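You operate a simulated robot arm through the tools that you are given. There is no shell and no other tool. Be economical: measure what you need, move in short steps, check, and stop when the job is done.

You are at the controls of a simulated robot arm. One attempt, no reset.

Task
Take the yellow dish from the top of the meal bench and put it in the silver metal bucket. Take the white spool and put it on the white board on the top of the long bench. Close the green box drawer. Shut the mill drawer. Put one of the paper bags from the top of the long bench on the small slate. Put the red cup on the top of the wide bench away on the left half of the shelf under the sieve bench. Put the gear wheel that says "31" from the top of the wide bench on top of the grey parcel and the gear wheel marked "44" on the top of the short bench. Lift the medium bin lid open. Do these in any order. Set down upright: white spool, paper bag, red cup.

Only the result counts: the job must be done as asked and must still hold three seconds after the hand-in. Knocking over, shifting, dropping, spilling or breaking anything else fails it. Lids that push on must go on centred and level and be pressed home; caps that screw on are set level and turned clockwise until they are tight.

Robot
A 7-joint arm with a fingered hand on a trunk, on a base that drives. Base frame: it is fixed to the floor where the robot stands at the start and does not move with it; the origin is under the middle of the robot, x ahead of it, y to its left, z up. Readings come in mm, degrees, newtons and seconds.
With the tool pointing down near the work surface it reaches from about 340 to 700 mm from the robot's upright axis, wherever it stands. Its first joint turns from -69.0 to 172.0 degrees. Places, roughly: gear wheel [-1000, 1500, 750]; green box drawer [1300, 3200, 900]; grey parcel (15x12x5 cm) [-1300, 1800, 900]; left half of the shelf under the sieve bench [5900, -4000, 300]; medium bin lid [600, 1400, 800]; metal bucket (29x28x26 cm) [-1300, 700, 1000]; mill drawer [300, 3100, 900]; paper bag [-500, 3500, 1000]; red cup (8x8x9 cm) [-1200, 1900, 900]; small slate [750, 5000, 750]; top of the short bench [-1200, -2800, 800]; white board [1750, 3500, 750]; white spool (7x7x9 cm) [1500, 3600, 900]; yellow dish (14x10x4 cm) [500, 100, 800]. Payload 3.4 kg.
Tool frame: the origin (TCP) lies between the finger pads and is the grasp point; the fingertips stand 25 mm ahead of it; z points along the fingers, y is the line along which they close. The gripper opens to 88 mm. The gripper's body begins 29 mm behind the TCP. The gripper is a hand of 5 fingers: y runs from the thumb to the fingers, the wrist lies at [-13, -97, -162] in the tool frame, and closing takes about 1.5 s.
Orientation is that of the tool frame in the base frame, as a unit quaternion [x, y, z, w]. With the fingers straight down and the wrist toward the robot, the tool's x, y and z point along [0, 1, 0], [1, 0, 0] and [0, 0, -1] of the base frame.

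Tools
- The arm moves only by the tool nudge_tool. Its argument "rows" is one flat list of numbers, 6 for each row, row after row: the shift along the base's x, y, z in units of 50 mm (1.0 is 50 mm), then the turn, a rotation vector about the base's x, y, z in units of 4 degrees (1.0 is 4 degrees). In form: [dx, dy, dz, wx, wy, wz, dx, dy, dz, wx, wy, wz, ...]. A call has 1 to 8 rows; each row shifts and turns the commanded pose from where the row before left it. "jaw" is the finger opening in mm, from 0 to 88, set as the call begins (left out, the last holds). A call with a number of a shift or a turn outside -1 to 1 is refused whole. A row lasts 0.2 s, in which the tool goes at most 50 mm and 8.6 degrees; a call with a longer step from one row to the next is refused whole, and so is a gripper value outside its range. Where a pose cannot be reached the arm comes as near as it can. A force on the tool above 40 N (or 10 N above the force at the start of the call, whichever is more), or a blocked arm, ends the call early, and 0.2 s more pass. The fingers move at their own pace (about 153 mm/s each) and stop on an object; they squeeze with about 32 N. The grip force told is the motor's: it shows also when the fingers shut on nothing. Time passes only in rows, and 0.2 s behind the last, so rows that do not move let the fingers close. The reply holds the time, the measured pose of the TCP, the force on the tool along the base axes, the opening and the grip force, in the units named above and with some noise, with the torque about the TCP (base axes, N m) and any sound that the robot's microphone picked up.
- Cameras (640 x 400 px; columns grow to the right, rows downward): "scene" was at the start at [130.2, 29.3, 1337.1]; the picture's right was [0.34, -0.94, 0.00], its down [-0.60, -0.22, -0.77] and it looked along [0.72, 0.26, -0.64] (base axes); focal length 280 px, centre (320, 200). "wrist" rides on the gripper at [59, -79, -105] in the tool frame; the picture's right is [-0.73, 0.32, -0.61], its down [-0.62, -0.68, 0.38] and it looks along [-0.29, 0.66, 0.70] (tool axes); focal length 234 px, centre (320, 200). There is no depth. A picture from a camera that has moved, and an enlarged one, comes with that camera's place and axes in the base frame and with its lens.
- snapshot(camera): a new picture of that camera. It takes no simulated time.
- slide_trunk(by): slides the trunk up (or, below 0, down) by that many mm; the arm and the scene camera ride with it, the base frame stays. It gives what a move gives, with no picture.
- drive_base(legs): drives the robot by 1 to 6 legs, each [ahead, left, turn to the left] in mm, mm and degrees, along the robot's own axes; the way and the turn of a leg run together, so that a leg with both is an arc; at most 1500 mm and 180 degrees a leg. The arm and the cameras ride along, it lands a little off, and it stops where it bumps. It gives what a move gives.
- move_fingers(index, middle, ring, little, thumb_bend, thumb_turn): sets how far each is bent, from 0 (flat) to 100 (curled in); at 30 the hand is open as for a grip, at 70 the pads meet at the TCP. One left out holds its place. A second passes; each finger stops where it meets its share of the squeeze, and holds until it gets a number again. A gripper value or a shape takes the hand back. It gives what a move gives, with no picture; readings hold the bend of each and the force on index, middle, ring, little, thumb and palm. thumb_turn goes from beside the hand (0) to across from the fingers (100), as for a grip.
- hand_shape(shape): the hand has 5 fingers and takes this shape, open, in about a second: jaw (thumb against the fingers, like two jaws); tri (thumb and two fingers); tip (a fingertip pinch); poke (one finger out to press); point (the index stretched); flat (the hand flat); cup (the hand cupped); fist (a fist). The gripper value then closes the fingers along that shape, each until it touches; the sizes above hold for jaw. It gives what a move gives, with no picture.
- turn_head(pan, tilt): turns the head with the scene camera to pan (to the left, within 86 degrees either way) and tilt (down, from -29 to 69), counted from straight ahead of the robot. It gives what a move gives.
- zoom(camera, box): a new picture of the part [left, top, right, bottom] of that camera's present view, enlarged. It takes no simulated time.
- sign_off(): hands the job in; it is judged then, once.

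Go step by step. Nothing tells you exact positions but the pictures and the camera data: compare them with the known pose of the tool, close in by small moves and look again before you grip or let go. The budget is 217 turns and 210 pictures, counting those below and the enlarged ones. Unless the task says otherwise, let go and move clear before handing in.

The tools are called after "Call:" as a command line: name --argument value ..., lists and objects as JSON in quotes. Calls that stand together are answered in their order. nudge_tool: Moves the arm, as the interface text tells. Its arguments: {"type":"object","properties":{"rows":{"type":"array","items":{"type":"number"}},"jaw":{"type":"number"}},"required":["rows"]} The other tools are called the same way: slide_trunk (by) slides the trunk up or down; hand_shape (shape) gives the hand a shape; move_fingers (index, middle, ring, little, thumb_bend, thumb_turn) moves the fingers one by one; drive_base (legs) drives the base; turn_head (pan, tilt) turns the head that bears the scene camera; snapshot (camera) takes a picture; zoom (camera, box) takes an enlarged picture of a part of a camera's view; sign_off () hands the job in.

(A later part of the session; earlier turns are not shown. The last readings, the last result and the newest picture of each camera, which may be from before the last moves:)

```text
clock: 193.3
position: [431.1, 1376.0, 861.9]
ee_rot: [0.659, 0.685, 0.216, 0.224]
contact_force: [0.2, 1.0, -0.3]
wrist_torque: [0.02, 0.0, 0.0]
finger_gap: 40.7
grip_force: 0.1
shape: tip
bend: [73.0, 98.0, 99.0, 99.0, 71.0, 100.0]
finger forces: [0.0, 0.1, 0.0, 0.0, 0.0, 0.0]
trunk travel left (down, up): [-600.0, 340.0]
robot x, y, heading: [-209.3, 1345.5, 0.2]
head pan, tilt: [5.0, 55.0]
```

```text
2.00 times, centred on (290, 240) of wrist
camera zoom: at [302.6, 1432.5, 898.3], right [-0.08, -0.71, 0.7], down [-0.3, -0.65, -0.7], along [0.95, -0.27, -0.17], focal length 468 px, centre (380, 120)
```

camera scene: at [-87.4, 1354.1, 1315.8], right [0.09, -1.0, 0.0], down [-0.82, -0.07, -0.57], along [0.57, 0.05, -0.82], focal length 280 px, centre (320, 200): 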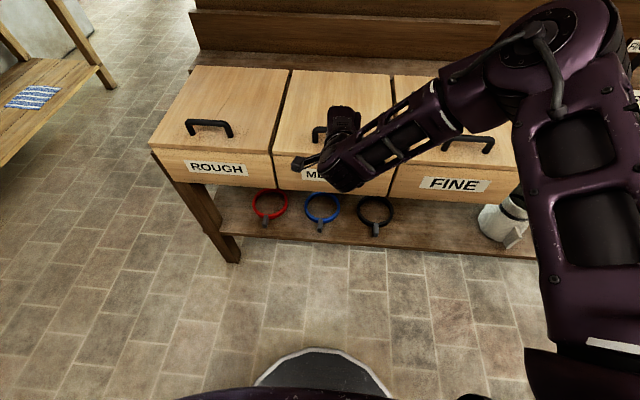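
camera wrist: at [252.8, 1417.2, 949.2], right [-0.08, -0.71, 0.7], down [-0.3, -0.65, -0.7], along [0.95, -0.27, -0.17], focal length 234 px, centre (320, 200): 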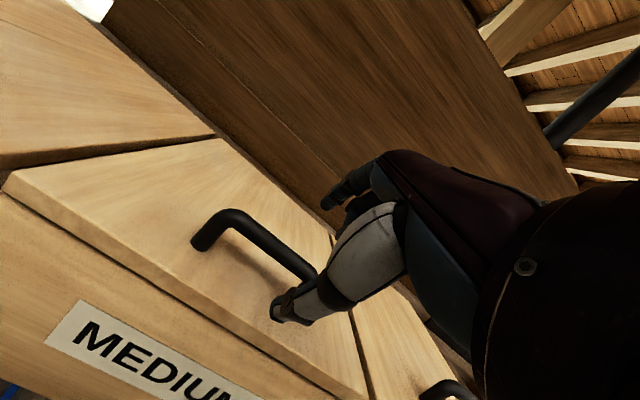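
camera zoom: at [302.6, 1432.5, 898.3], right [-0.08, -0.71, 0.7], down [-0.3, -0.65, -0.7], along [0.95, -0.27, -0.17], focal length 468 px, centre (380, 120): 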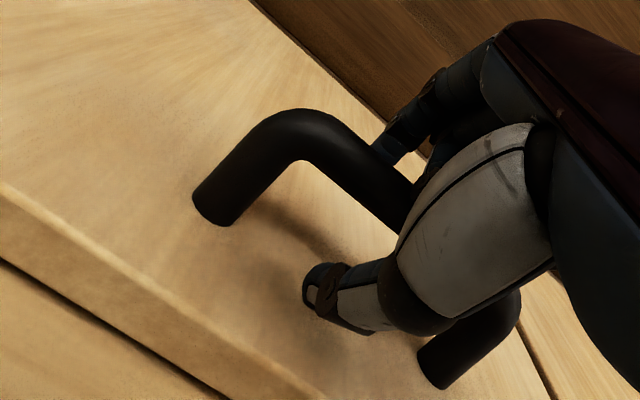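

The bar is between thumb and index. I close.

Call:
nudge_tool --rows '[0, 0, 0, 0, 0, 0, 0, 0, 0, 0, 0, 0, 0, 0, 0, 0, 0, 0, 0, 0, 0, 0, 0, 0, 0, 0, 0, 0, 0, 0, 0, 0, 0, 0, 0, 0]' --jaw 0

Call:
zoom --camera "wrist" --box '[170, 140, 410, 340]'

```text
clock: 194.7
position: [431.7, 1376.7, 861.1]
ee_rot: [0.659, 0.684, 0.216, 0.224]
contact_force: [5.8, -1.3, -5.2]
wrist_torque: [0.0, -0.03, -0.03]
finger_gap: 9.5
grip_force: 32.1
shape: tip
bend: [74.0, 100.0, 100.0, 100.0, 75.0, 100.0]
finger forces: [28.0, 0.1, 0.0, 0.1, 26.7, 0.0]
trunk travel left (down, up): [-600.0, 340.0]
robot x, y, heading: [-209.7, 1347.2, 0.1]
head pan, tilt: [5.0, 55.0]
```

```text
2.00 times, centred on (290, 240) of wrist
camera zoom: at [304.0, 1432.2, 897.5], right [-0.08, -0.71, 0.7], down [-0.3, -0.65, -0.7], along [0.95, -0.27, -0.17], focal length 468 px, centre (380, 120)
```

zoom: 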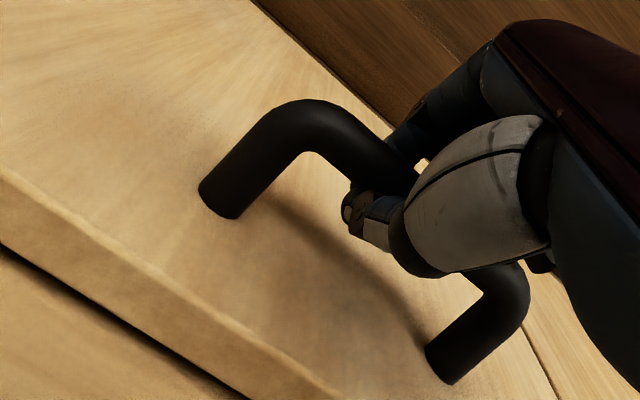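

Gripped. I lift along the hinge arc by about 24°, watching the force.

Call:
nudge_tool --rows '[0.05, 0, 0.29, 0, 0, 0, 0.05, 0, 0.29, 0, 0, 0, 0.16, 0, 0.57, 0, 0, 0, 0.22, 0, 0.55, 0, 0, 0]'

Call:
snapshot --camera "scene"

Call:
snapshot --camera "wrist"

```text
clock: 195.7
position: [456.5, 1375.9, 944.9]
ee_rot: [0.659, 0.685, 0.215, 0.224]
contact_force: [7.3, -1.1, -7.7]
wrist_torque: [-0.03, 0.21, -0.04]
finger_gap: 10.2
grip_force: 32.0
shape: tip
bend: [74.0, 100.0, 100.0, 100.0, 76.0, 100.0]
finger forces: [31.7, 0.1, 0.0, 0.1, 23.1, 0.1]
trunk travel left (down, up): [-600.0, 340.0]
robot x, y, heading: [-211.8, 1349.6, 0.1]
head pan, tilt: [5.0, 55.0]
```

```text
123 pictures are left
camera scene: at [-84.5, 1353.9, 1315.5], right [0.09, -1.0, 0.0], down [-0.82, -0.07, -0.57], along [0.57, 0.05, -0.82], focal length 280 px, centre (320, 200)
```

scene: 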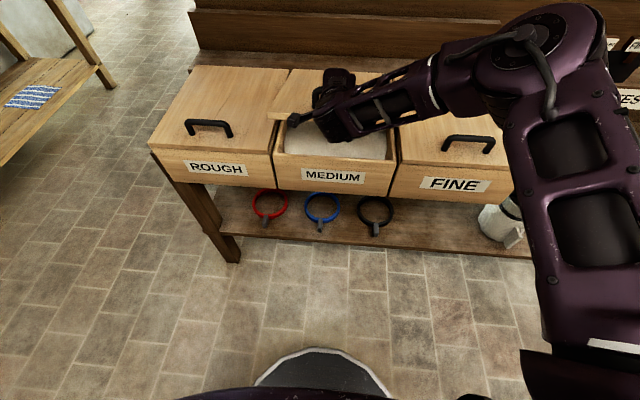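

```text
122 pictures are left
camera wrist: at [328.5, 1432.1, 982.1], right [-0.08, -0.71, 0.7], down [-0.3, -0.65, -0.7], along [0.95, -0.26, -0.17], focal length 234 px, centre (320, 200)
```

wrist: 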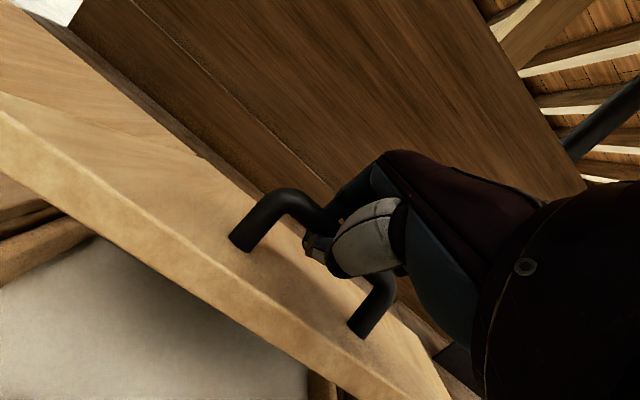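

The lid swings up nicely. I continue along the arc as far as the reach allows.

Call:
nudge_tool --rows '[0.28, 0, 0.52, 0, 0, 0, 0.32, 0, 0.49, 0, 0, 0, 0.37, 0, 0.45, 0, 0, 0]'

Call:
nudge_tool --rows '[0.42, 0, 0.42, 0, 0, 0, 0.45, 0, 0.38, 0, 0, 0]'

Call:
snapshot --camera "scene"

Call:
snapshot --camera "wrist"

```text
clock: 196.5
position: [504.4, 1376.5, 1017.1]
ee_rot: [0.659, 0.684, 0.216, 0.224]
contact_force: [3.6, -1.3, -7.0]
wrist_torque: [-0.01, 0.17, -0.07]
finger_gap: 10.7
grip_force: 32.0
shape: tip
bend: [74.0, 100.0, 100.0, 100.0, 76.0, 100.0]
finger forces: [14.2, 0.0, 0.0, 0.0, 24.3, 0.0]
trunk travel left (down, up): [-600.0, 340.0]
robot x, y, heading: [-209.7, 1351.1, 0.2]
head pan, tilt: [5.0, 55.0]
```

```text
clock: 197.1
position: [546.1, 1377.1, 1058.8]
ee_rot: [0.658, 0.685, 0.216, 0.226]
contact_force: [-0.9, -0.9, -1.7]
wrist_torque: [-0.05, 0.08, -0.16]
finger_gap: 11.0
grip_force: 31.5
shape: tip
bend: [74.0, 100.0, 100.0, 100.0, 76.0, 100.0]
finger forces: [15.0, 12.5, 0.0, 0.1, 0.0, 0.1]
trunk travel left (down, up): [-600.0, 340.0]
robot x, y, heading: [-213.6, 1345.2, 0.4]
head pan, tilt: [5.0, 55.0]
```

```text
121 pictures are left
camera scene: at [-88.3, 1354.0, 1316.0], right [0.09, -1.0, 0.0], down [-0.82, -0.07, -0.57], along [0.57, 0.05, -0.82], focal length 280 px, centre (320, 200)
```

scene: 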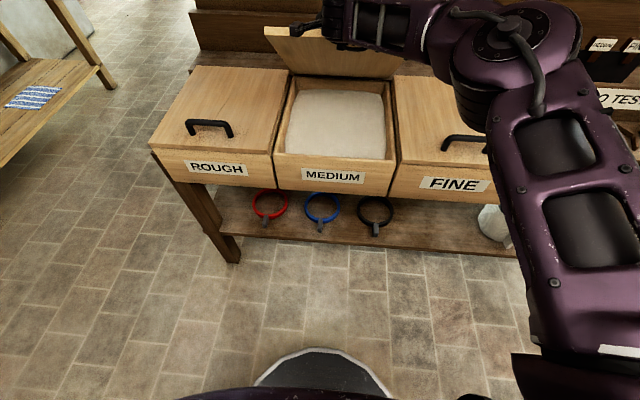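

```text
120 pictures are left
camera wrist: at [418.0, 1432.2, 1096.2], right [-0.08, -0.71, 0.7], down [-0.3, -0.65, -0.7], along [0.95, -0.26, -0.16], focal length 234 px, centre (320, 200)
```

wrist: 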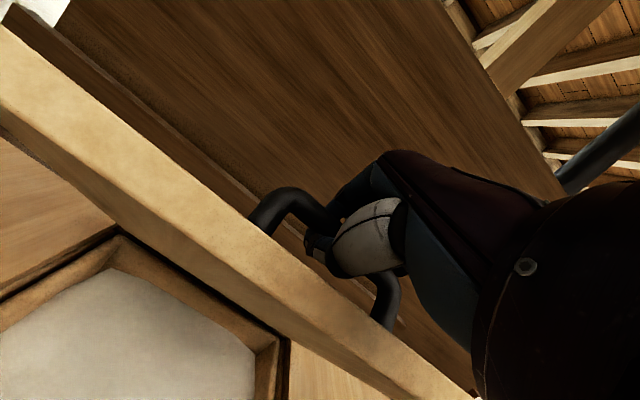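

The lid is at about 53° and the arm is nearly stretched. I creep the base ahead in small steps, adding the height by arm moves, to follow the arc.

Call:
nudge_tool --rows '[0.1, 0, 0.14, 0, 0, 0]'

Call:
drive_base --legs '[[25, 0, 0]]'

Call:
nudge_tool --rows '[0, 0, 0.25, 0, 0, 0]'

Call:
drive_base --legs '[[25, 0, 0]]'

Call:
nudge_tool --rows '[0, 0, 0.22, 0, 0, 0]'

Call:
snapshot --camera "wrist"

```text
clock: 197.5
position: [553.4, 1375.9, 1065.0]
ee_rot: [0.66, 0.684, 0.215, 0.224]
contact_force: [1.2, 0.3, -4.0]
wrist_torque: [-0.1, 0.1, -0.11]
finger_gap: 10.9
grip_force: 32.3
shape: tip
bend: [74.0, 100.0, 100.0, 100.0, 76.0, 100.0]
finger forces: [16.3, 14.7, 0.0, 0.1, 25.8, 0.0]
trunk travel left (down, up): [-600.0, 340.0]
robot x, y, heading: [-209.0, 1345.3, 0.1]
head pan, tilt: [5.0, 55.0]
```

```text
clock: 198.3
position: [567.5, 1375.9, 1073.9]
ee_rot: [0.658, 0.683, 0.221, 0.228]
contact_force: [-17.3, -1.4, 22.2]
wrist_torque: [-0.25, -0.19, -0.19]
finger_gap: 10.3
grip_force: 31.5
shape: tip
bend: [74.0, 100.0, 100.0, 100.0, 76.0, 100.0]
finger forces: [9.3, 35.9, 0.0, 0.0, 0.1, 0.0]
trunk travel left (down, up): [-600.0, 340.0]
robot x, y, heading: [-185.3, 1347.0, 0.1]
head pan, tilt: [5.0, 55.0]
```

```text
clock: 198.7
position: [574.4, 1376.7, 1081.1]
ee_rot: [0.659, 0.684, 0.217, 0.226]
contact_force: [-3.9, -1.0, 1.5]
wrist_torque: [-0.16, 0.04, -0.14]
finger_gap: 10.4
grip_force: 31.9
shape: tip
bend: [74.0, 100.0, 100.0, 100.0, 76.0, 100.0]
finger forces: [13.1, 19.7, 0.1, 0.0, 0.0, 0.0]
trunk travel left (down, up): [-600.0, 340.0]
robot x, y, heading: [-182.9, 1348.9, 0.2]
head pan, tilt: [5.0, 55.0]
```

```text
clock: 199.5
position: [592.5, 1377.1, 1090.4]
ee_rot: [0.658, 0.682, 0.221, 0.229]
contact_force: [-18.4, -2.1, 26.6]
wrist_torque: [-0.26, -0.18, -0.19]
finger_gap: 10.5
grip_force: 32.1
shape: tip
bend: [74.0, 100.0, 100.0, 100.0, 76.0, 100.0]
finger forces: [8.8, 39.2, 0.0, 0.0, 0.0, 0.1]
trunk travel left (down, up): [-600.0, 340.0]
robot x, y, heading: [-157.3, 1348.5, 0.1]
head pan, tilt: [5.0, 55.0]
```

```text
clock: 199.9
position: [598.2, 1376.7, 1095.8]
ee_rot: [0.658, 0.684, 0.219, 0.227]
contact_force: [-5.4, -0.8, 6.0]
wrist_torque: [-0.11, 0.0, -0.15]
finger_gap: 10.4
grip_force: 31.9
shape: tip
bend: [74.0, 100.0, 100.0, 100.0, 76.0, 100.0]
finger forces: [11.8, 23.6, 0.0, 0.1, 0.0, 0.0]
trunk travel left (down, up): [-600.0, 340.0]
robot x, y, heading: [-160.0, 1346.4, 0.3]
head pan, tilt: [5.0, 55.0]
```

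```text
119 pictures are left
camera wrist: at [469.8, 1432.2, 1130.6], right [-0.08, -0.71, 0.7], down [-0.3, -0.65, -0.7], along [0.95, -0.26, -0.16], focal length 234 px, centre (320, 200)
```

wrist: 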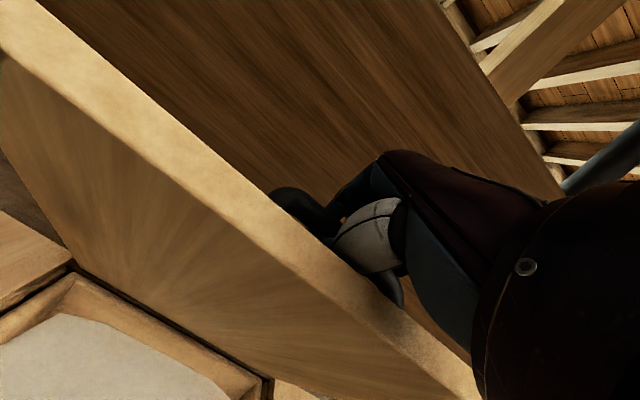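

About 67° now. I continue with small drives, following the flattening arc.

Call:
drive_base --legs '[[25, 0, 0]]'

Call:
nudge_tool --rows '[0, 0, 0.15, 0, 0, 0]'

Call:
drive_base --legs '[[25, 0, 0]]'

Call:
nudge_tool --rows '[0, 0, 0.1, 0, 0, 0]'

Call:
drive_base --legs '[[25, 0, 0]]'

Call:
snapshot --camera "wrist"

Call:
turn_head --pan 0 --tilt 25

Call:
snapshot --camera "scene"

```text
clock: 200.7
position: [616.1, 1376.3, 1101.9]
ee_rot: [0.657, 0.683, 0.224, 0.23]
contact_force: [-15.8, -1.1, 26.9]
wrist_torque: [-0.23, 0.06, -0.18]
finger_gap: 9.7
grip_force: 31.8
shape: tip
bend: [74.0, 100.0, 100.0, 100.0, 76.0, 100.0]
finger forces: [7.3, 37.1, 0.0, 0.0, 4.5, 0.1]
trunk travel left (down, up): [-600.0, 340.0]
robot x, y, heading: [-139.1, 1344.7, 0.1]
head pan, tilt: [5.0, 55.0]
```

```text
clock: 201.1
position: [621.4, 1376.4, 1106.4]
ee_rot: [0.657, 0.683, 0.221, 0.229]
contact_force: [-7.9, -0.5, 9.2]
wrist_torque: [-0.11, 0.36, -0.18]
finger_gap: 9.9
grip_force: 31.8
shape: tip
bend: [74.0, 100.0, 100.0, 100.0, 76.0, 100.0]
finger forces: [6.9, 21.9, 0.0, 0.0, 10.0, 0.0]
trunk travel left (down, up): [-600.0, 340.0]
robot x, y, heading: [-131.5, 1346.0, 0.1]
head pan, tilt: [5.0, 55.0]
```

```text
clock: 201.9
position: [641.9, 1376.1, 1113.1]
ee_rot: [0.657, 0.681, 0.225, 0.233]
contact_force: [-14.6, -0.8, 28.8]
wrist_torque: [-0.06, 0.68, -0.29]
finger_gap: 8.4
grip_force: 32.0
shape: tip
bend: [74.0, 100.0, 100.0, 100.0, 75.0, 100.0]
finger forces: [7.1, 32.1, 0.1, 0.0, 22.0, 0.0]
trunk travel left (down, up): [-600.0, 340.0]
robot x, y, heading: [-115.7, 1349.1, 0.1]
head pan, tilt: [5.0, 55.0]
```

```text
clock: 202.3
position: [645.7, 1377.9, 1114.9]
ee_rot: [0.657, 0.682, 0.224, 0.231]
contact_force: [-9.1, 0.9, 13.5]
wrist_torque: [-0.02, 0.88, -0.21]
finger_gap: 8.8
grip_force: 32.0
shape: tip
bend: [74.0, 100.0, 100.0, 100.0, 75.0, 100.0]
finger forces: [7.1, 21.9, 0.1, 0.1, 55.0, 0.0]
trunk travel left (down, up): [-600.0, 340.0]
robot x, y, heading: [-109.7, 1346.9, 0.4]
head pan, tilt: [5.0, 55.0]
```

```text
clock: 203.3
position: [669.0, 1378.0, 1124.5]
ee_rot: [0.656, 0.68, 0.231, 0.231]
contact_force: [-11.3, 0.0, 14.9]
wrist_torque: [0.13, 2.07, -0.12]
finger_gap: 10.5
grip_force: 31.9
shape: tip
bend: [74.0, 100.0, 100.0, 100.0, 74.0, 100.0]
finger forces: [4.2, 14.8, 0.1, 0.0, 83.6, 0.0]
trunk travel left (down, up): [-600.0, 340.0]
robot x, y, heading: [-88.6, 1344.8, 0.1]
head pan, tilt: [5.0, 55.0]
stopped in leg 1: the force on the tool passed its limit at 43 N (the readings are from after the stop); the commanded pose is now the measured one
```

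```text
118 pictures are left
camera wrist: at [540.7, 1433.0, 1158.4], right [-0.1, -0.72, 0.69], down [-0.28, -0.64, -0.71], along [0.96, -0.26, -0.14], focal length 234 px, centre (320, 200)
```

wrist: 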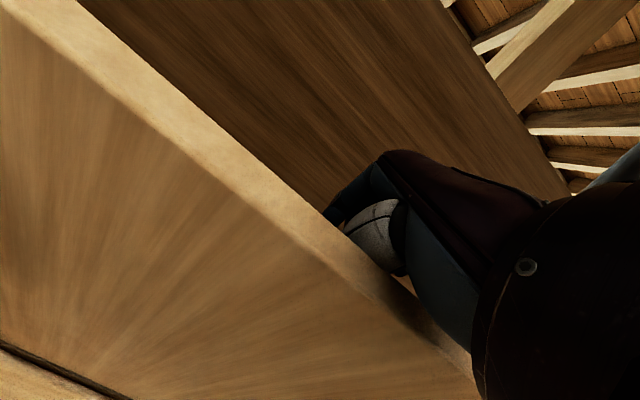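

```text
clock: 204.2
position: [668.9, 1377.7, 1124.2]
ee_rot: [0.656, 0.68, 0.23, 0.234]
contact_force: [-12.3, -0.4, 20.0]
wrist_torque: [0.12, 1.85, -0.05]
finger_gap: 10.6
grip_force: 31.9
shape: tip
bend: [74.0, 100.0, 100.0, 100.0, 74.0, 100.0]
finger forces: [4.7, 17.9, 0.0, 0.1, 76.1, 0.0]
trunk travel left (down, up): [-600.0, 340.0]
robot x, y, heading: [-87.8, 1350.2, 0.2]
head pan, tilt: [0.0, 25.0]
```

```text
117 pictures are left
camera scene: at [47.6, 1347.7, 1360.8], right [0.0, -1.0, 0.0], down [-0.42, 0.0, -0.91], along [0.91, 0.0, -0.42], focal length 280 px, centre (320, 200)
```

scene: 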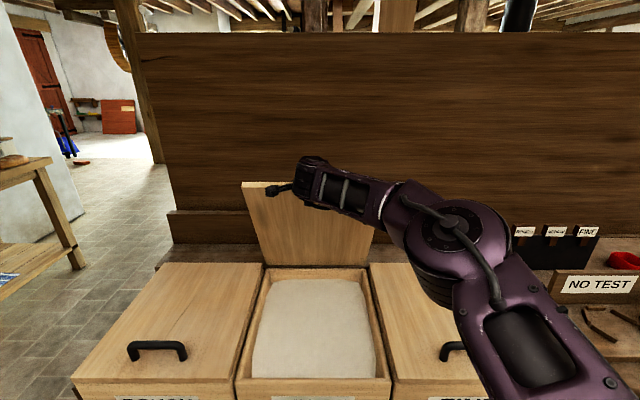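

The hand's curled fingers press on the lid at ~78°. I turn the hand further forward about the bar, which frees the fingers, then keep pushing.

Call:
nudge_tool --rows '[0, 0, 0, 0, -1, 0, 0, 0, 0, 0, -1, 0, 0, 0, 0, 0, -1, 0, 0, 0, 0, 0, -1, 0]'

Call:
zoom --camera "scene" --box '[220, 130, 420, 280]'

```text
clock: 205.2
position: [663.9, 1377.6, 1126.2]
ee_rot: [0.617, 0.641, 0.319, 0.327]
contact_force: [-31.4, 0.5, 22.8]
wrist_torque: [-1.05, 7.37, -2.16]
finger_gap: 16.5
grip_force: 32.2
shape: tip
bend: [75.0, 100.0, 100.0, 100.0, 72.0, 100.0]
finger forces: [9.9, 0.0, 0.0, 0.0, 163.2, 0.0]
trunk travel left (down, up): [-600.0, 340.0]
robot x, y, heading: [-85.9, 1347.4, 0.0]
head pan, tilt: [0.0, 25.0]
```

```text
2.67 times, centred on (320, 205) of scene
camera zoom: at [42.5, 1348.0, 1361.4], right [0.0, -1.0, 0.0], down [-0.41, 0.0, -0.91], along [0.91, 0.0, -0.41], focal length 746 px, centre (320, 187)
```

zoom: 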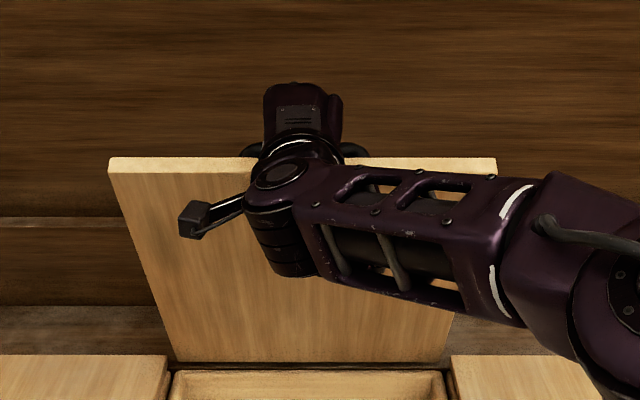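

I realise the handle faces away now—the lid itself is between me and the bar, so the hand jams over its edge. I turn the hand back, open, and withdraw upward to see whether the lid stays.

Call:
nudge_tool --rows '[0, 0, 0, 0, 1, 0, 0, 0, 0, 0, 1, 0, 0, 0, 0, 0, 1, 0, 0, 0, 0, 0, 1, 0]'

Call:
nudge_tool --rows '[0, 0, 0, 0, 0, 0, 0, 0, 0, 0, 0, 0]' --jaw 60

Call:
zoom --camera "scene" --box '[220, 130, 420, 280]'

Call:
snapshot --camera "wrist"

```text
clock: 206.2
position: [671.2, 1377.2, 1121.4]
ee_rot: [0.656, 0.681, 0.228, 0.233]
contact_force: [-3.9, 1.2, 14.5]
wrist_torque: [-0.3, -0.16, -0.09]
finger_gap: 12.6
grip_force: 32.1
shape: tip
bend: [76.0, 100.0, 100.0, 100.0, 73.0, 100.0]
finger forces: [6.2, 59.4, 0.0, 0.1, 44.5, 0.1]
trunk travel left (down, up): [-600.0, 340.0]
robot x, y, heading: [-86.9, 1351.2, 0.2]
head pan, tilt: [0.0, 25.0]
```

```text
clock: 206.8
position: [676.0, 1377.5, 1115.6]
ee_rot: [0.657, 0.682, 0.225, 0.229]
contact_force: [-1.5, 0.4, 0.3]
wrist_torque: [0.03, -0.06, 0.06]
finger_gap: 59.9
grip_force: 0.0
shape: tip
bend: [29.0, 98.0, 99.0, 99.0, 60.0, 100.0]
finger forces: [0.0, 0.0, 0.1, 0.0, 0.3, 0.0]
trunk travel left (down, up): [-600.0, 340.0]
robot x, y, heading: [-87.4, 1348.6, 0.1]
head pan, tilt: [0.0, 25.0]
```

```text
2.67 times, centred on (320, 205) of scene
camera zoom: at [56.8, 1348.1, 1359.5], right [0.0, -1.0, 0.0], down [-0.42, 0.0, -0.91], along [0.91, 0.0, -0.42], focal length 746 px, centre (320, 187)
```

zoom: 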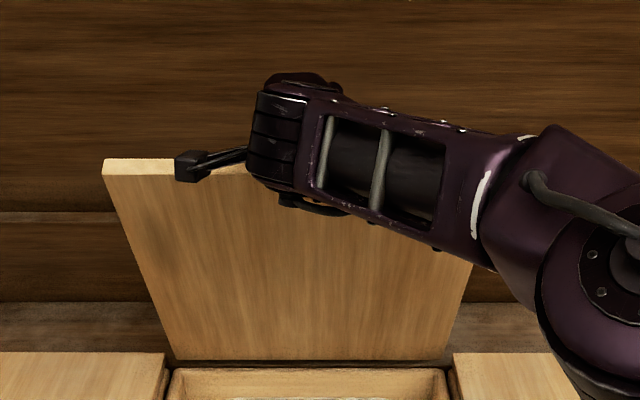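

```text
114 pictures are left
camera wrist: at [547.0, 1433.4, 1150.5], right [-0.09, -0.72, 0.69], down [-0.29, -0.65, -0.71], along [0.95, -0.26, -0.15], focal length 234 px, centre (320, 200)
```

wrist: 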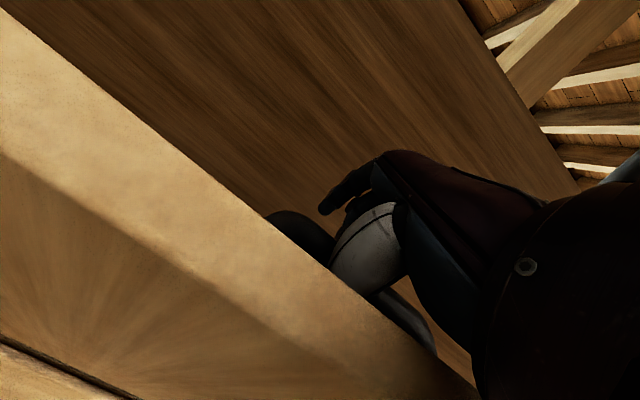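

Forces are near zero. I withdraw upward in steps and watch the lid.

Call:
nudge_tool --rows '[0, 0, 0.5, 0, 0, 0, -0.1, 0, 0.6, 0, 0, 0]'

Call:
zoom --camera "scene" --box '[220, 130, 420, 280]'

Call:
nudge_tool --rows '[-0.1, 0, 0.8, 0, 0, 0, -0.2, 0, 0.8, 0, 0, 0]'

Call:
zoom --camera "scene" --box '[220, 130, 420, 280]'

```text
clock: 207.4
position: [668.4, 1376.5, 1175.7]
ee_rot: [0.657, 0.681, 0.227, 0.231]
contact_force: [0.4, 0.0, -0.2]
wrist_torque: [0.0, 0.01, 0.01]
finger_gap: 60.0
grip_force: 0.1
shape: tip
bend: [29.0, 98.0, 99.0, 99.0, 59.0, 99.0]
finger forces: [0.0, 0.0, 0.0, 0.0, 0.0, 0.0]
trunk travel left (down, up): [-600.0, 340.0]
robot x, y, heading: [-88.6, 1346.5, 0.2]
head pan, tilt: [0.0, 25.0]
```

```text
2.67 times, centred on (320, 205) of scene
camera zoom: at [54.4, 1348.1, 1360.1], right [0.0, -1.0, 0.0], down [-0.42, 0.0, -0.91], along [0.91, 0.0, -0.42], focal length 746 px, centre (320, 187)
```

zoom: 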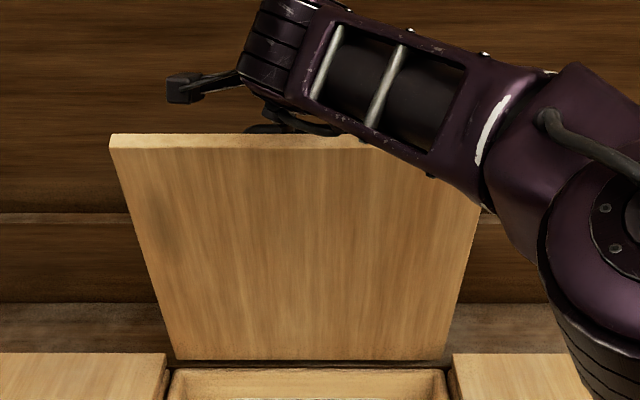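

```text
clock: 208.0
position: [655.0, 1378.9, 1256.1]
ee_rot: [0.656, 0.681, 0.227, 0.231]
contact_force: [-0.4, -0.5, -0.3]
wrist_torque: [0.01, 0.01, -0.04]
finger_gap: 59.8
grip_force: 0.1
shape: tip
bend: [29.0, 98.0, 99.0, 99.0, 59.0, 99.0]
finger forces: [0.1, 0.0, 0.1, 0.2, 0.1, 0.1]
trunk travel left (down, up): [-600.0, 340.0]
robot x, y, heading: [-86.8, 1351.7, 0.3]
head pan, tilt: [0.0, 25.0]
```

```text
2.67 times, centred on (320, 205) of scene
camera zoom: at [54.8, 1348.5, 1360.0], right [0.0, -1.0, 0.0], down [-0.42, 0.0, -0.91], along [0.91, 0.0, -0.42], focal length 746 px, centre (320, 187)
```

zoom: 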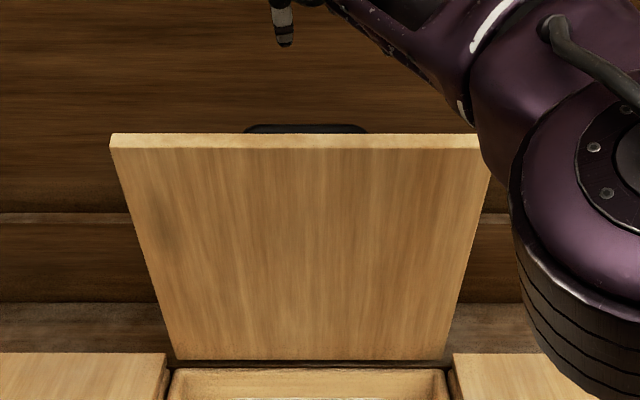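

The lid holds itself at about 73°. To be safe I'll push it from its underside further back: I pull the hand in front of it, close the fingers and push.

Call:
nudge_tool --rows '[-0.9, 0, 0, 0, 0, 0, -0.9, 0, 0, 0, 0, 0, -0.9, 0, 0, 0, 0, 0, -0.9, 0, -0.3, 0, 0, 0, 0, 0, -0.8, 0, 0, 0, 0, 0, -0.8, 0, 0, 0, 0, 0, -0.8, 0, 0, 0, 0, 0, -0.4, 0, 0, 0]' --jaw 0

Call:
snapshot --camera "scene"

Call:
snapshot --camera "wrist"

```text
clock: 209.8
position: [474.9, 1377.8, 1098.7]
ee_rot: [0.656, 0.682, 0.228, 0.231]
contact_force: [0.1, 0.3, -0.8]
wrist_torque: [-0.03, 0.03, 0.02]
finger_gap: 0.2
grip_force: 32.0
shape: tip
bend: [70.0, 100.0, 100.0, 100.0, 79.0, 100.0]
finger forces: [0.0, 0.0, 0.0, 0.0, 0.0, 0.2]
trunk travel left (down, up): [-600.0, 340.0]
robot x, y, heading: [-88.4, 1350.5, 0.2]
head pan, tilt: [0.0, 25.0]
```

```text
111 pictures are left
camera scene: at [55.6, 1348.1, 1360.0], right [0.0, -1.0, 0.0], down [-0.42, 0.0, -0.91], along [0.91, 0.0, -0.42], focal length 280 px, centre (320, 200)
```

scene: 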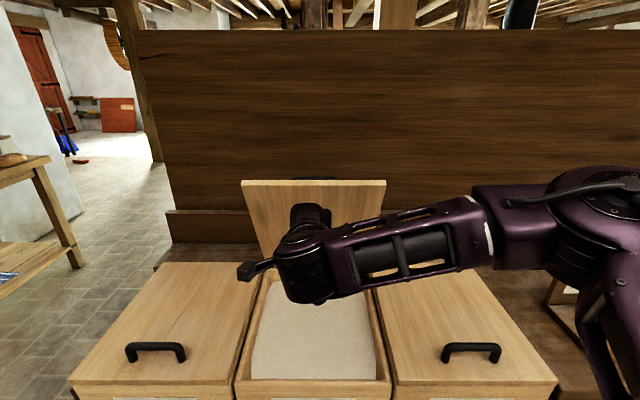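

```text
110 pictures are left
camera wrist: at [346.0, 1433.7, 1132.6], right [-0.09, -0.72, 0.69], down [-0.28, -0.64, -0.71], along [0.95, -0.26, -0.14], focal length 234 px, centre (320, 200)
```

wrist: 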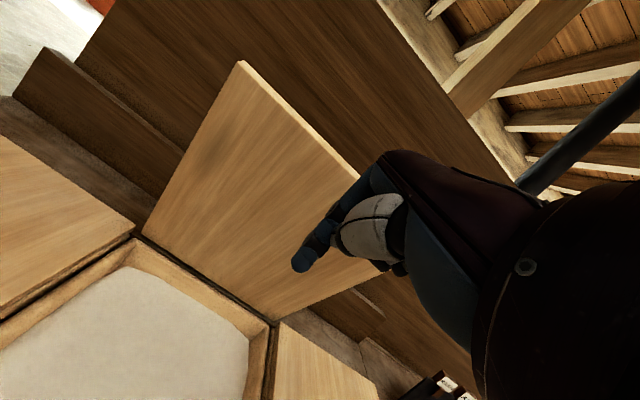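

The lid stays up. I push forward in steps.

Call:
nudge_tool --rows '[0.7, 0, 0, 0, 0, 0, 0.7, 0, 0, 0, 0, 0, 0.7, 0, 0, 0, 0, 0, 0.5, 0, 0, 0, 0, 0, 0.5, 0, 0, 0, 0, 0]'

Call:
zoom --camera "scene" --box '[220, 130, 420, 280]'

Call:
snapshot --camera "wrist"

```text
clock: 211.0
position: [629.8, 1379.2, 1097.2]
ee_rot: [0.656, 0.682, 0.227, 0.23]
contact_force: [0.6, 0.5, 0.0]
wrist_torque: [-0.01, 0.0, 0.01]
finger_gap: 0.0
grip_force: 32.3
shape: tip
bend: [70.0, 100.0, 100.0, 100.0, 79.0, 100.0]
finger forces: [0.1, 0.0, 0.0, 0.1, 0.0, 0.0]
trunk travel left (down, up): [-600.0, 340.0]
robot x, y, heading: [-85.6, 1349.9, 0.2]
head pan, tilt: [0.0, 25.0]
```

```text
2.67 times, centred on (320, 205) of scene
camera zoom: at [56.5, 1348.6, 1359.8], right [0.0, -1.0, 0.0], down [-0.42, 0.0, -0.91], along [0.91, 0.0, -0.42], focal length 746 px, centre (320, 187)
```

zoom: 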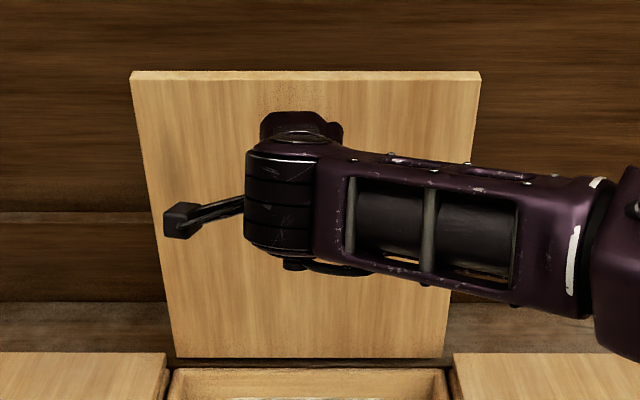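

```text
108 pictures are left
camera wrist: at [501.3, 1434.4, 1132.2], right [-0.09, -0.72, 0.69], down [-0.28, -0.65, -0.71], along [0.95, -0.26, -0.14], focal length 234 px, centre (320, 200)
```

wrist: 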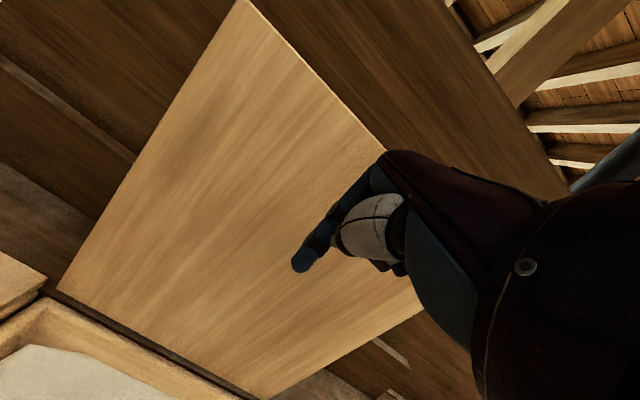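

It moves and stays; a bit more push.

Call:
nudge_tool --rows '[0.4, 0, 0, 0, 0, 0, 0.4, 0, 0, 0, 0, 0, 0.3, 0, 0, 0, 0, 0]'

Call:
nudge_tool --rows '[-0.9, 0, 0, 0, 0, 0, -0.9, 0, 0, 0, 0, 0, -0.9, 0, 0, 0, 0, 0, -0.5, 0, 0, 0, 0, 0]'

Call:
snapshot --camera "scene"

```text
clock: 211.8
position: [685.0, 1377.6, 1097.8]
ee_rot: [0.656, 0.682, 0.227, 0.23]
contact_force: [0.3, -0.1, 0.4]
wrist_torque: [0.0, 0.04, 0.0]
finger_gap: 0.3
grip_force: 31.9
shape: tip
bend: [70.0, 100.0, 100.0, 100.0, 79.0, 100.0]
finger forces: [0.1, 0.1, 0.0, 0.1, 0.1, 0.0]
trunk travel left (down, up): [-600.0, 340.0]
robot x, y, heading: [-84.3, 1345.0, 0.2]
head pan, tilt: [0.0, 25.0]
```

```text
clock: 212.8
position: [524.9, 1377.4, 1097.2]
ee_rot: [0.657, 0.681, 0.227, 0.231]
contact_force: [0.7, 0.2, -0.2]
wrist_torque: [-0.03, 0.03, 0.04]
finger_gap: 0.1
grip_force: 32.0
shape: tip
bend: [70.0, 100.0, 100.0, 100.0, 79.0, 100.0]
finger forces: [0.1, 0.1, 0.0, 0.0, 0.1, 0.1]
trunk travel left (down, up): [-600.0, 340.0]
robot x, y, heading: [-86.2, 1349.8, 0.3]
head pan, tilt: [0.0, 25.0]
```

```text
107 pictures are left
camera scene: at [55.5, 1348.1, 1359.9], right [0.0, -1.0, 0.0], down [-0.42, 0.0, -0.91], along [0.91, 0.0, -0.42], focal length 280 px, centre (320, 200)
```

scene: 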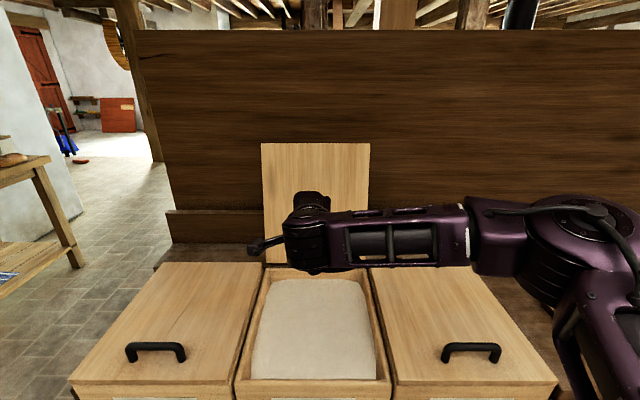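

The lid now leans back fully open. Next come the two drawers at the long bench: I back off, turn left, and drive there for a look.

Call:
drive_base --legs '[[-200, 0, 0], [0, 0, 90], [950, 0, 0], [0, -650, 0]]'

Call:
turn_head --pan 0 --tilt 20

Call:
snapshot --camera "scene"

```text
clock: 226.0
position: [336.8, 2911.4, 1098.7]
ee_rot: [-0.017, 0.946, 0.323, 0.003]
contact_force: [0.3, -0.5, 1.0]
wrist_torque: [0.0, 0.0, 0.03]
finger_gap: 0.0
grip_force: 31.6
shape: tip
bend: [70.0, 100.0, 100.0, 100.0, 79.0, 100.0]
finger forces: [0.0, 0.0, 0.0, 0.1, 0.0, 0.1]
trunk travel left (down, up): [-600.0, 340.0]
robot x, y, heading: [368.9, 2296.9, 89.6]
head pan, tilt: [0.0, 25.0]
```

```text
clock: 226.7
position: [336.8, 2910.5, 1099.6]
ee_rot: [-0.016, 0.946, 0.323, 0.004]
contact_force: [-0.5, 0.2, -0.2]
wrist_torque: [0.01, -0.01, -0.02]
finger_gap: 0.0
grip_force: 31.7
shape: tip
bend: [70.0, 100.0, 100.0, 100.0, 79.0, 100.0]
finger forces: [0.0, 0.0, 0.1, 0.0, 0.0, 0.0]
trunk travel left (down, up): [-600.0, 340.0]
robot x, y, heading: [366.5, 2300.9, 90.3]
head pan, tilt: [0.0, 20.0]
```

```text
106 pictures are left
camera scene: at [365.9, 2442.5, 1368.0], right [1.0, 0.0, 0.0], down [0.0, -0.34, -0.94], along [0.0, 0.94, -0.34], focal length 280 px, centre (320, 200)
```

scene: 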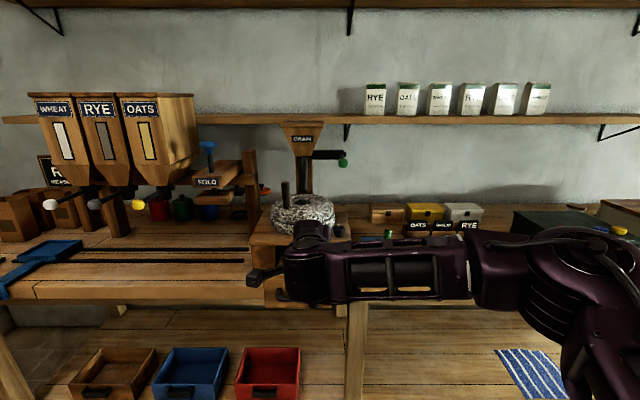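

Call:
drive_base --legs '[[0, -420, 0]]'

Call:
turn_head --pan 30 --tilt 25

Call:
snapshot --camera "scene"

Call:
snapshot --camera "wrist"

```text
clock: 229.3
position: [755.4, 2911.2, 1097.4]
ee_rot: [-0.017, 0.946, 0.323, 0.002]
contact_force: [-0.2, -0.5, 0.1]
wrist_torque: [-0.01, 0.02, -0.02]
finger_gap: 0.1
grip_force: 32.5
shape: tip
bend: [70.0, 100.0, 100.0, 100.0, 79.0, 100.0]
finger forces: [0.1, 0.1, 0.0, 0.0, 0.0, 0.1]
trunk travel left (down, up): [-600.0, 340.0]
robot x, y, heading: [785.5, 2297.1, 90.1]
head pan, tilt: [0.0, 20.0]
```

```text
clock: 230.2
position: [755.2, 2911.0, 1099.3]
ee_rot: [-0.016, 0.946, 0.323, 0.004]
contact_force: [-0.2, 0.0, -0.1]
wrist_torque: [0.03, 0.0, 0.02]
finger_gap: 0.1
grip_force: 32.4
shape: tip
bend: [70.0, 100.0, 100.0, 100.0, 79.0, 100.0]
finger forces: [0.1, 0.0, 0.0, 0.1, 0.1, 0.0]
trunk travel left (down, up): [-600.0, 340.0]
robot x, y, heading: [786.1, 2295.8, 90.4]
head pan, tilt: [30.0, 25.0]
```

```text
105 pictures are left
camera scene: at [738.3, 2428.9, 1359.9], right [0.87, 0.5, 0.0], down [0.21, -0.37, -0.91], along [-0.45, 0.79, -0.42], focal length 280 px, centre (320, 200)
```

scene: 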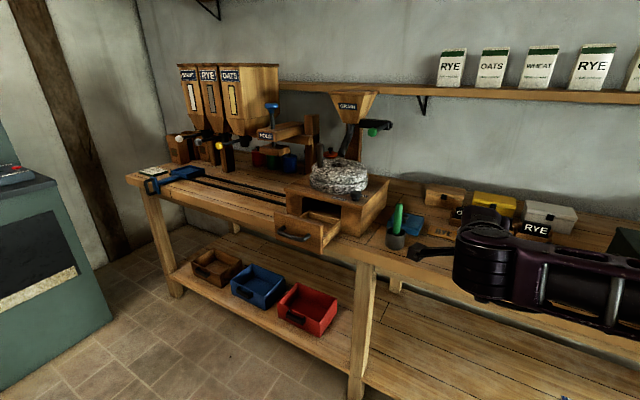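

```text
104 pictures are left
camera wrist: at [699.3, 2783.0, 1132.6], right [0.72, -0.1, 0.69], down [0.64, -0.28, -0.71], along [0.26, 0.95, -0.14], focal length 234 px, centre (320, 200)
```

wrist: 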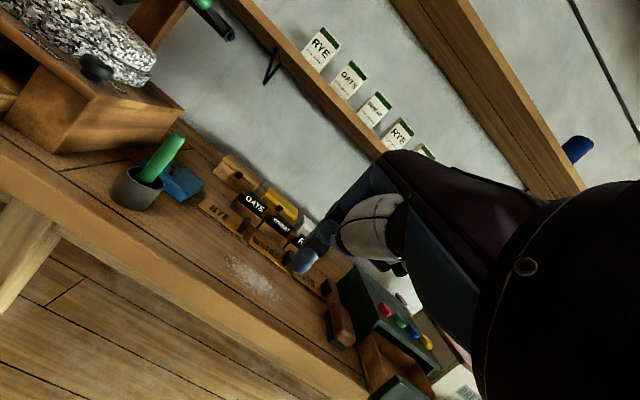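

The mill drawer stands open at about (304, 3062). I zoom on it for exact height.

Call:
zoom --camera "scene" --box '[250, 160, 410, 280]'

Call:
turn_head --pan -25 --tilt 30

Call:
snapshot --camera "scene"

```text
3.33 times, centred on (330, 220) of scene
camera zoom: at [738.3, 2428.9, 1359.9], right [0.87, 0.5, 0.0], down [0.21, -0.37, -0.91], along [-0.45, 0.79, -0.42], focal length 933 px, centre (287, 133)
```

zoom: 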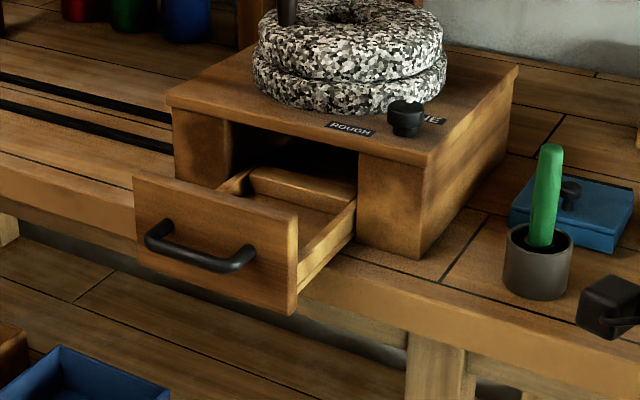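

```text
clock: 231.4
position: [756.6, 2910.7, 1098.2]
ee_rot: [-0.016, 0.946, 0.324, 0.003]
contact_force: [-0.1, 0.0, -0.1]
wrist_torque: [0.0, 0.02, 0.0]
finger_gap: 0.2
grip_force: 31.9
shape: tip
bend: [70.0, 100.0, 100.0, 100.0, 79.0, 100.0]
finger forces: [0.0, 0.1, 0.0, 0.1, 0.0, 0.0]
trunk travel left (down, up): [-600.0, 340.0]
robot x, y, heading: [782.0, 2299.1, 89.9]
head pan, tilt: [-25.0, 30.0]
```

```text
102 pictures are left
camera scene: at [822.3, 2431.1, 1352.0], right [0.91, -0.42, 0.0], down [-0.21, -0.45, -0.87], along [0.37, 0.79, -0.5], focal length 280 px, centre (320, 200)
```

scene: 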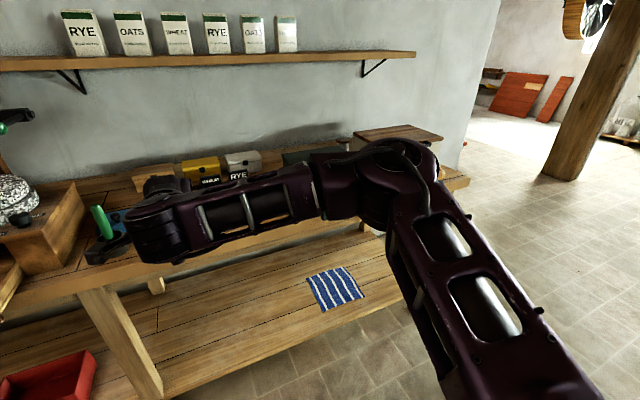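

The drawer front is around x 289, y 3076, its handle at z 879. I'll push just above the handle with closed fingertips at z≈910.

Call:
drive_base --legs '[[0, 466, 0]]'

Call:
nudge_tool --rows '[0, 0, -0.8, 0, 0, 0, 0, 0, -0.8, 0, 0, 0, 0, 0, -0.8, 0, 0, 0, 0, 0, -0.8, 0, 0, 0, 0, 0, -0.15, 0, 0, 0]'

Call:
drive_base --legs '[[90, 0, 0]]'

Call:
turn_head --pan 15 --tilt 35

Call:
snapshot --camera "scene"

Call:
snapshot --camera "wrist"

```text
clock: 234.2
position: [288.6, 2913.0, 1098.3]
ee_rot: [-0.016, 0.946, 0.323, 0.003]
contact_force: [0.1, -0.5, -0.1]
wrist_torque: [-0.01, 0.0, -0.02]
finger_gap: 0.0
grip_force: 31.7
shape: tip
bend: [70.0, 100.0, 100.0, 100.0, 79.0, 100.0]
finger forces: [0.0, 0.1, 0.1, 0.0, 0.1, 0.0]
trunk travel left (down, up): [-600.0, 340.0]
robot x, y, heading: [316.4, 2300.3, 90.0]
head pan, tilt: [-25.0, 30.0]
```

```text
clock: 235.4
position: [290.0, 2911.2, 929.7]
ee_rot: [-0.015, 0.946, 0.323, 0.003]
contact_force: [0.7, 0.1, -0.3]
wrist_torque: [-0.04, -0.03, 0.0]
finger_gap: 0.0
grip_force: 32.0
shape: tip
bend: [70.0, 100.0, 100.0, 100.0, 79.0, 100.0]
finger forces: [0.0, 0.0, 0.0, 0.1, 0.0, 0.0]
trunk travel left (down, up): [-600.0, 340.0]
robot x, y, heading: [314.0, 2300.3, 89.9]
head pan, tilt: [-25.0, 30.0]
```

```text
clock: 236.6
position: [288.9, 3002.2, 929.6]
ee_rot: [-0.015, 0.946, 0.324, 0.004]
contact_force: [-0.3, -0.2, 0.1]
wrist_torque: [0.0, 0.0, 0.03]
finger_gap: 0.3
grip_force: 32.0
shape: tip
bend: [70.0, 100.0, 100.0, 100.0, 79.0, 100.0]
finger forces: [0.0, 0.0, 0.0, 0.0, 0.0, 0.1]
trunk travel left (down, up): [-600.0, 340.0]
robot x, y, heading: [315.2, 2391.1, 89.5]
head pan, tilt: [-25.0, 30.0]
```

```text
clock: 237.6
position: [289.7, 3002.3, 929.5]
ee_rot: [-0.014, 0.946, 0.323, 0.005]
contact_force: [-0.2, 0.5, -0.5]
wrist_torque: [-0.05, -0.01, -0.02]
finger_gap: 0.0
grip_force: 32.1
shape: tip
bend: [70.0, 100.0, 100.0, 100.0, 79.0, 100.0]
finger forces: [0.0, 0.1, 0.1, 0.0, 0.0, 0.1]
trunk travel left (down, up): [-600.0, 340.0]
robot x, y, heading: [314.1, 2393.7, 89.8]
head pan, tilt: [15.0, 35.0]
```

```text
101 pictures are left
camera scene: at [294.3, 2524.7, 1344.2], right [0.97, 0.25, 0.0], down [0.15, -0.55, -0.82], along [-0.21, 0.79, -0.57], focal length 280 px, centre (320, 200)
```

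scene: 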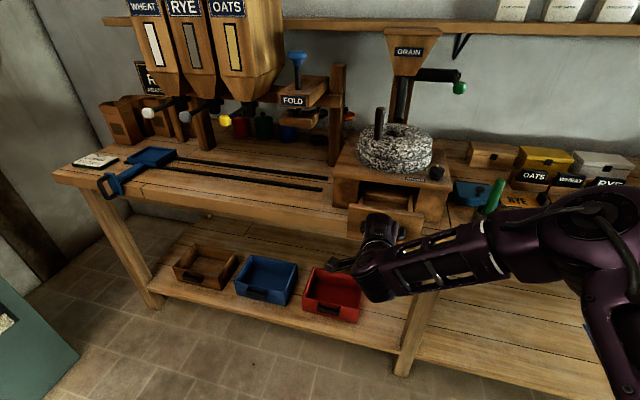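

```text
100 pictures are left
camera wrist: at [233.4, 2873.0, 964.4], right [0.72, -0.1, 0.69], down [0.64, -0.29, -0.71], along [0.27, 0.95, -0.14], focal length 234 px, centre (320, 200)
```

wrist: 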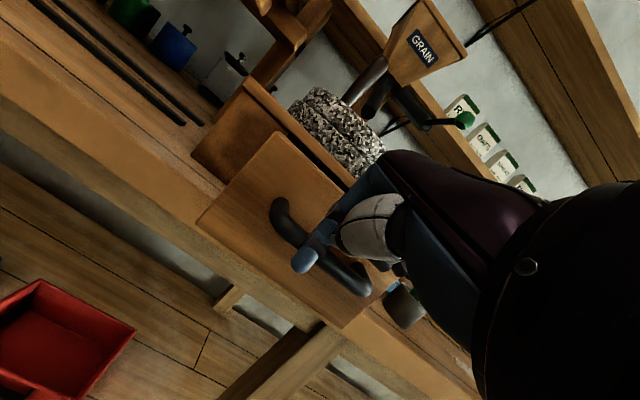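

The fingertips point at the drawer front. I push it in.

Call:
nudge_tool --rows '[0, 0.5, 0, 0, 0, 0, 0, 0.5, 0, 0, 0, 0, 0, 0.5, 0, 0, 0, 0, 0, 0.5, 0, 0, 0, 0]'

Call:
snapshot --camera "scene"

```text
clock: 238.6
position: [289.4, 3102.2, 929.5]
ee_rot: [-0.015, 0.946, 0.323, 0.004]
contact_force: [-0.3, 0.0, 0.4]
wrist_torque: [0.01, 0.02, 0.0]
finger_gap: 0.0
grip_force: 32.1
shape: tip
bend: [70.0, 100.0, 100.0, 100.0, 79.0, 100.0]
finger forces: [0.0, 0.1, 0.0, 0.0, 0.1, 0.0]
trunk travel left (down, up): [-600.0, 340.0]
robot x, y, heading: [315.1, 2384.7, 89.9]
head pan, tilt: [15.0, 35.0]
```

```text
99 pictures are left
camera scene: at [294.0, 2525.4, 1344.1], right [0.97, 0.26, 0.0], down [0.15, -0.56, -0.82], along [-0.21, 0.79, -0.57], focal length 280 px, centre (320, 200)
```

scene: 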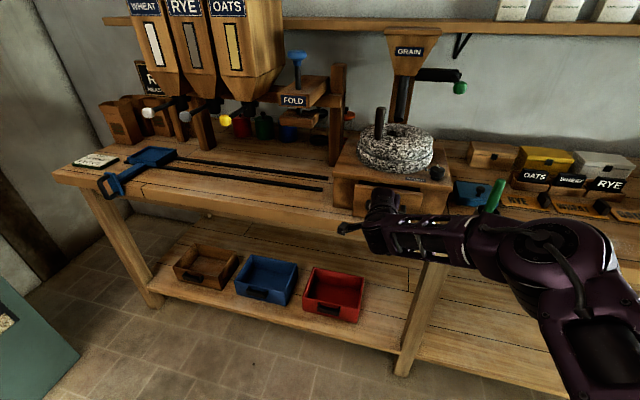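

The drawer slides in. I continue until it stops.

Call:
nudge_tool --rows '[0, 0.4, 0, 0, 0, 0, 0, 0.4, 0, 0, 0, 0]'

Call:
drive_base --legs '[[25, 0, 0]]'

Call:
zoom --camera "scene" --box '[310, 110, 470, 230]'

```text
clock: 239.2
position: [288.5, 3135.4, 937.5]
ee_rot: [-0.015, 0.945, 0.327, 0.003]
contact_force: [3.5, -22.1, 12.2]
wrist_torque: [-0.6, 0.06, 0.2]
finger_gap: 0.1
grip_force: 31.5
shape: tip
bend: [72.0, 100.0, 100.0, 100.0, 79.0, 100.0]
finger forces: [22.8, 0.0, 0.0, 0.1, 2.0, 0.0]
trunk travel left (down, up): [-600.0, 340.0]
robot x, y, heading: [313.8, 2393.6, 89.8]
head pan, tilt: [15.0, 35.0]
```

```text
clock: 240.0
position: [287.8, 3137.8, 939.6]
ee_rot: [-0.018, 0.944, 0.328, 0.0]
contact_force: [4.9, -32.5, 15.1]
wrist_torque: [-0.64, 0.07, -0.02]
finger_gap: 0.1
grip_force: 32.0
shape: tip
bend: [72.0, 100.0, 100.0, 100.0, 75.0, 100.0]
finger forces: [20.1, 0.0, 0.0, 0.0, 18.4, 0.1]
trunk travel left (down, up): [-600.0, 340.0]
robot x, y, heading: [313.2, 2394.7, 89.8]
head pan, tilt: [15.0, 35.0]
stopped in leg 1: the force on the tool passed its limit at 52 N (the readings are from after the stop); the commanded pose is now the measured one
```

```text
3.33 times, centred on (390, 170) of scene
camera zoom: at [296.5, 2518.7, 1345.4], right [0.97, 0.25, 0.0], down [0.14, -0.55, -0.82], along [-0.21, 0.8, -0.57], focal length 933 px, centre (87, 300)
```

zoom: 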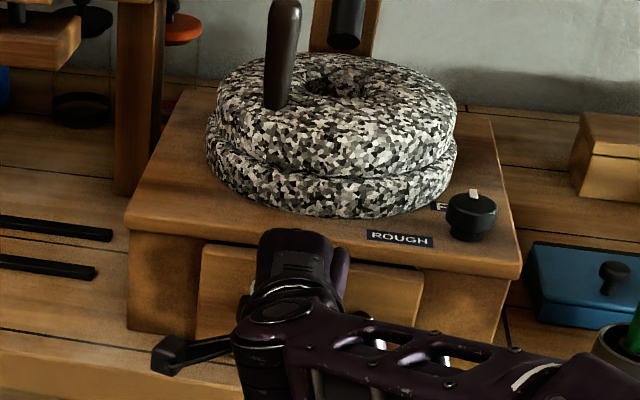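

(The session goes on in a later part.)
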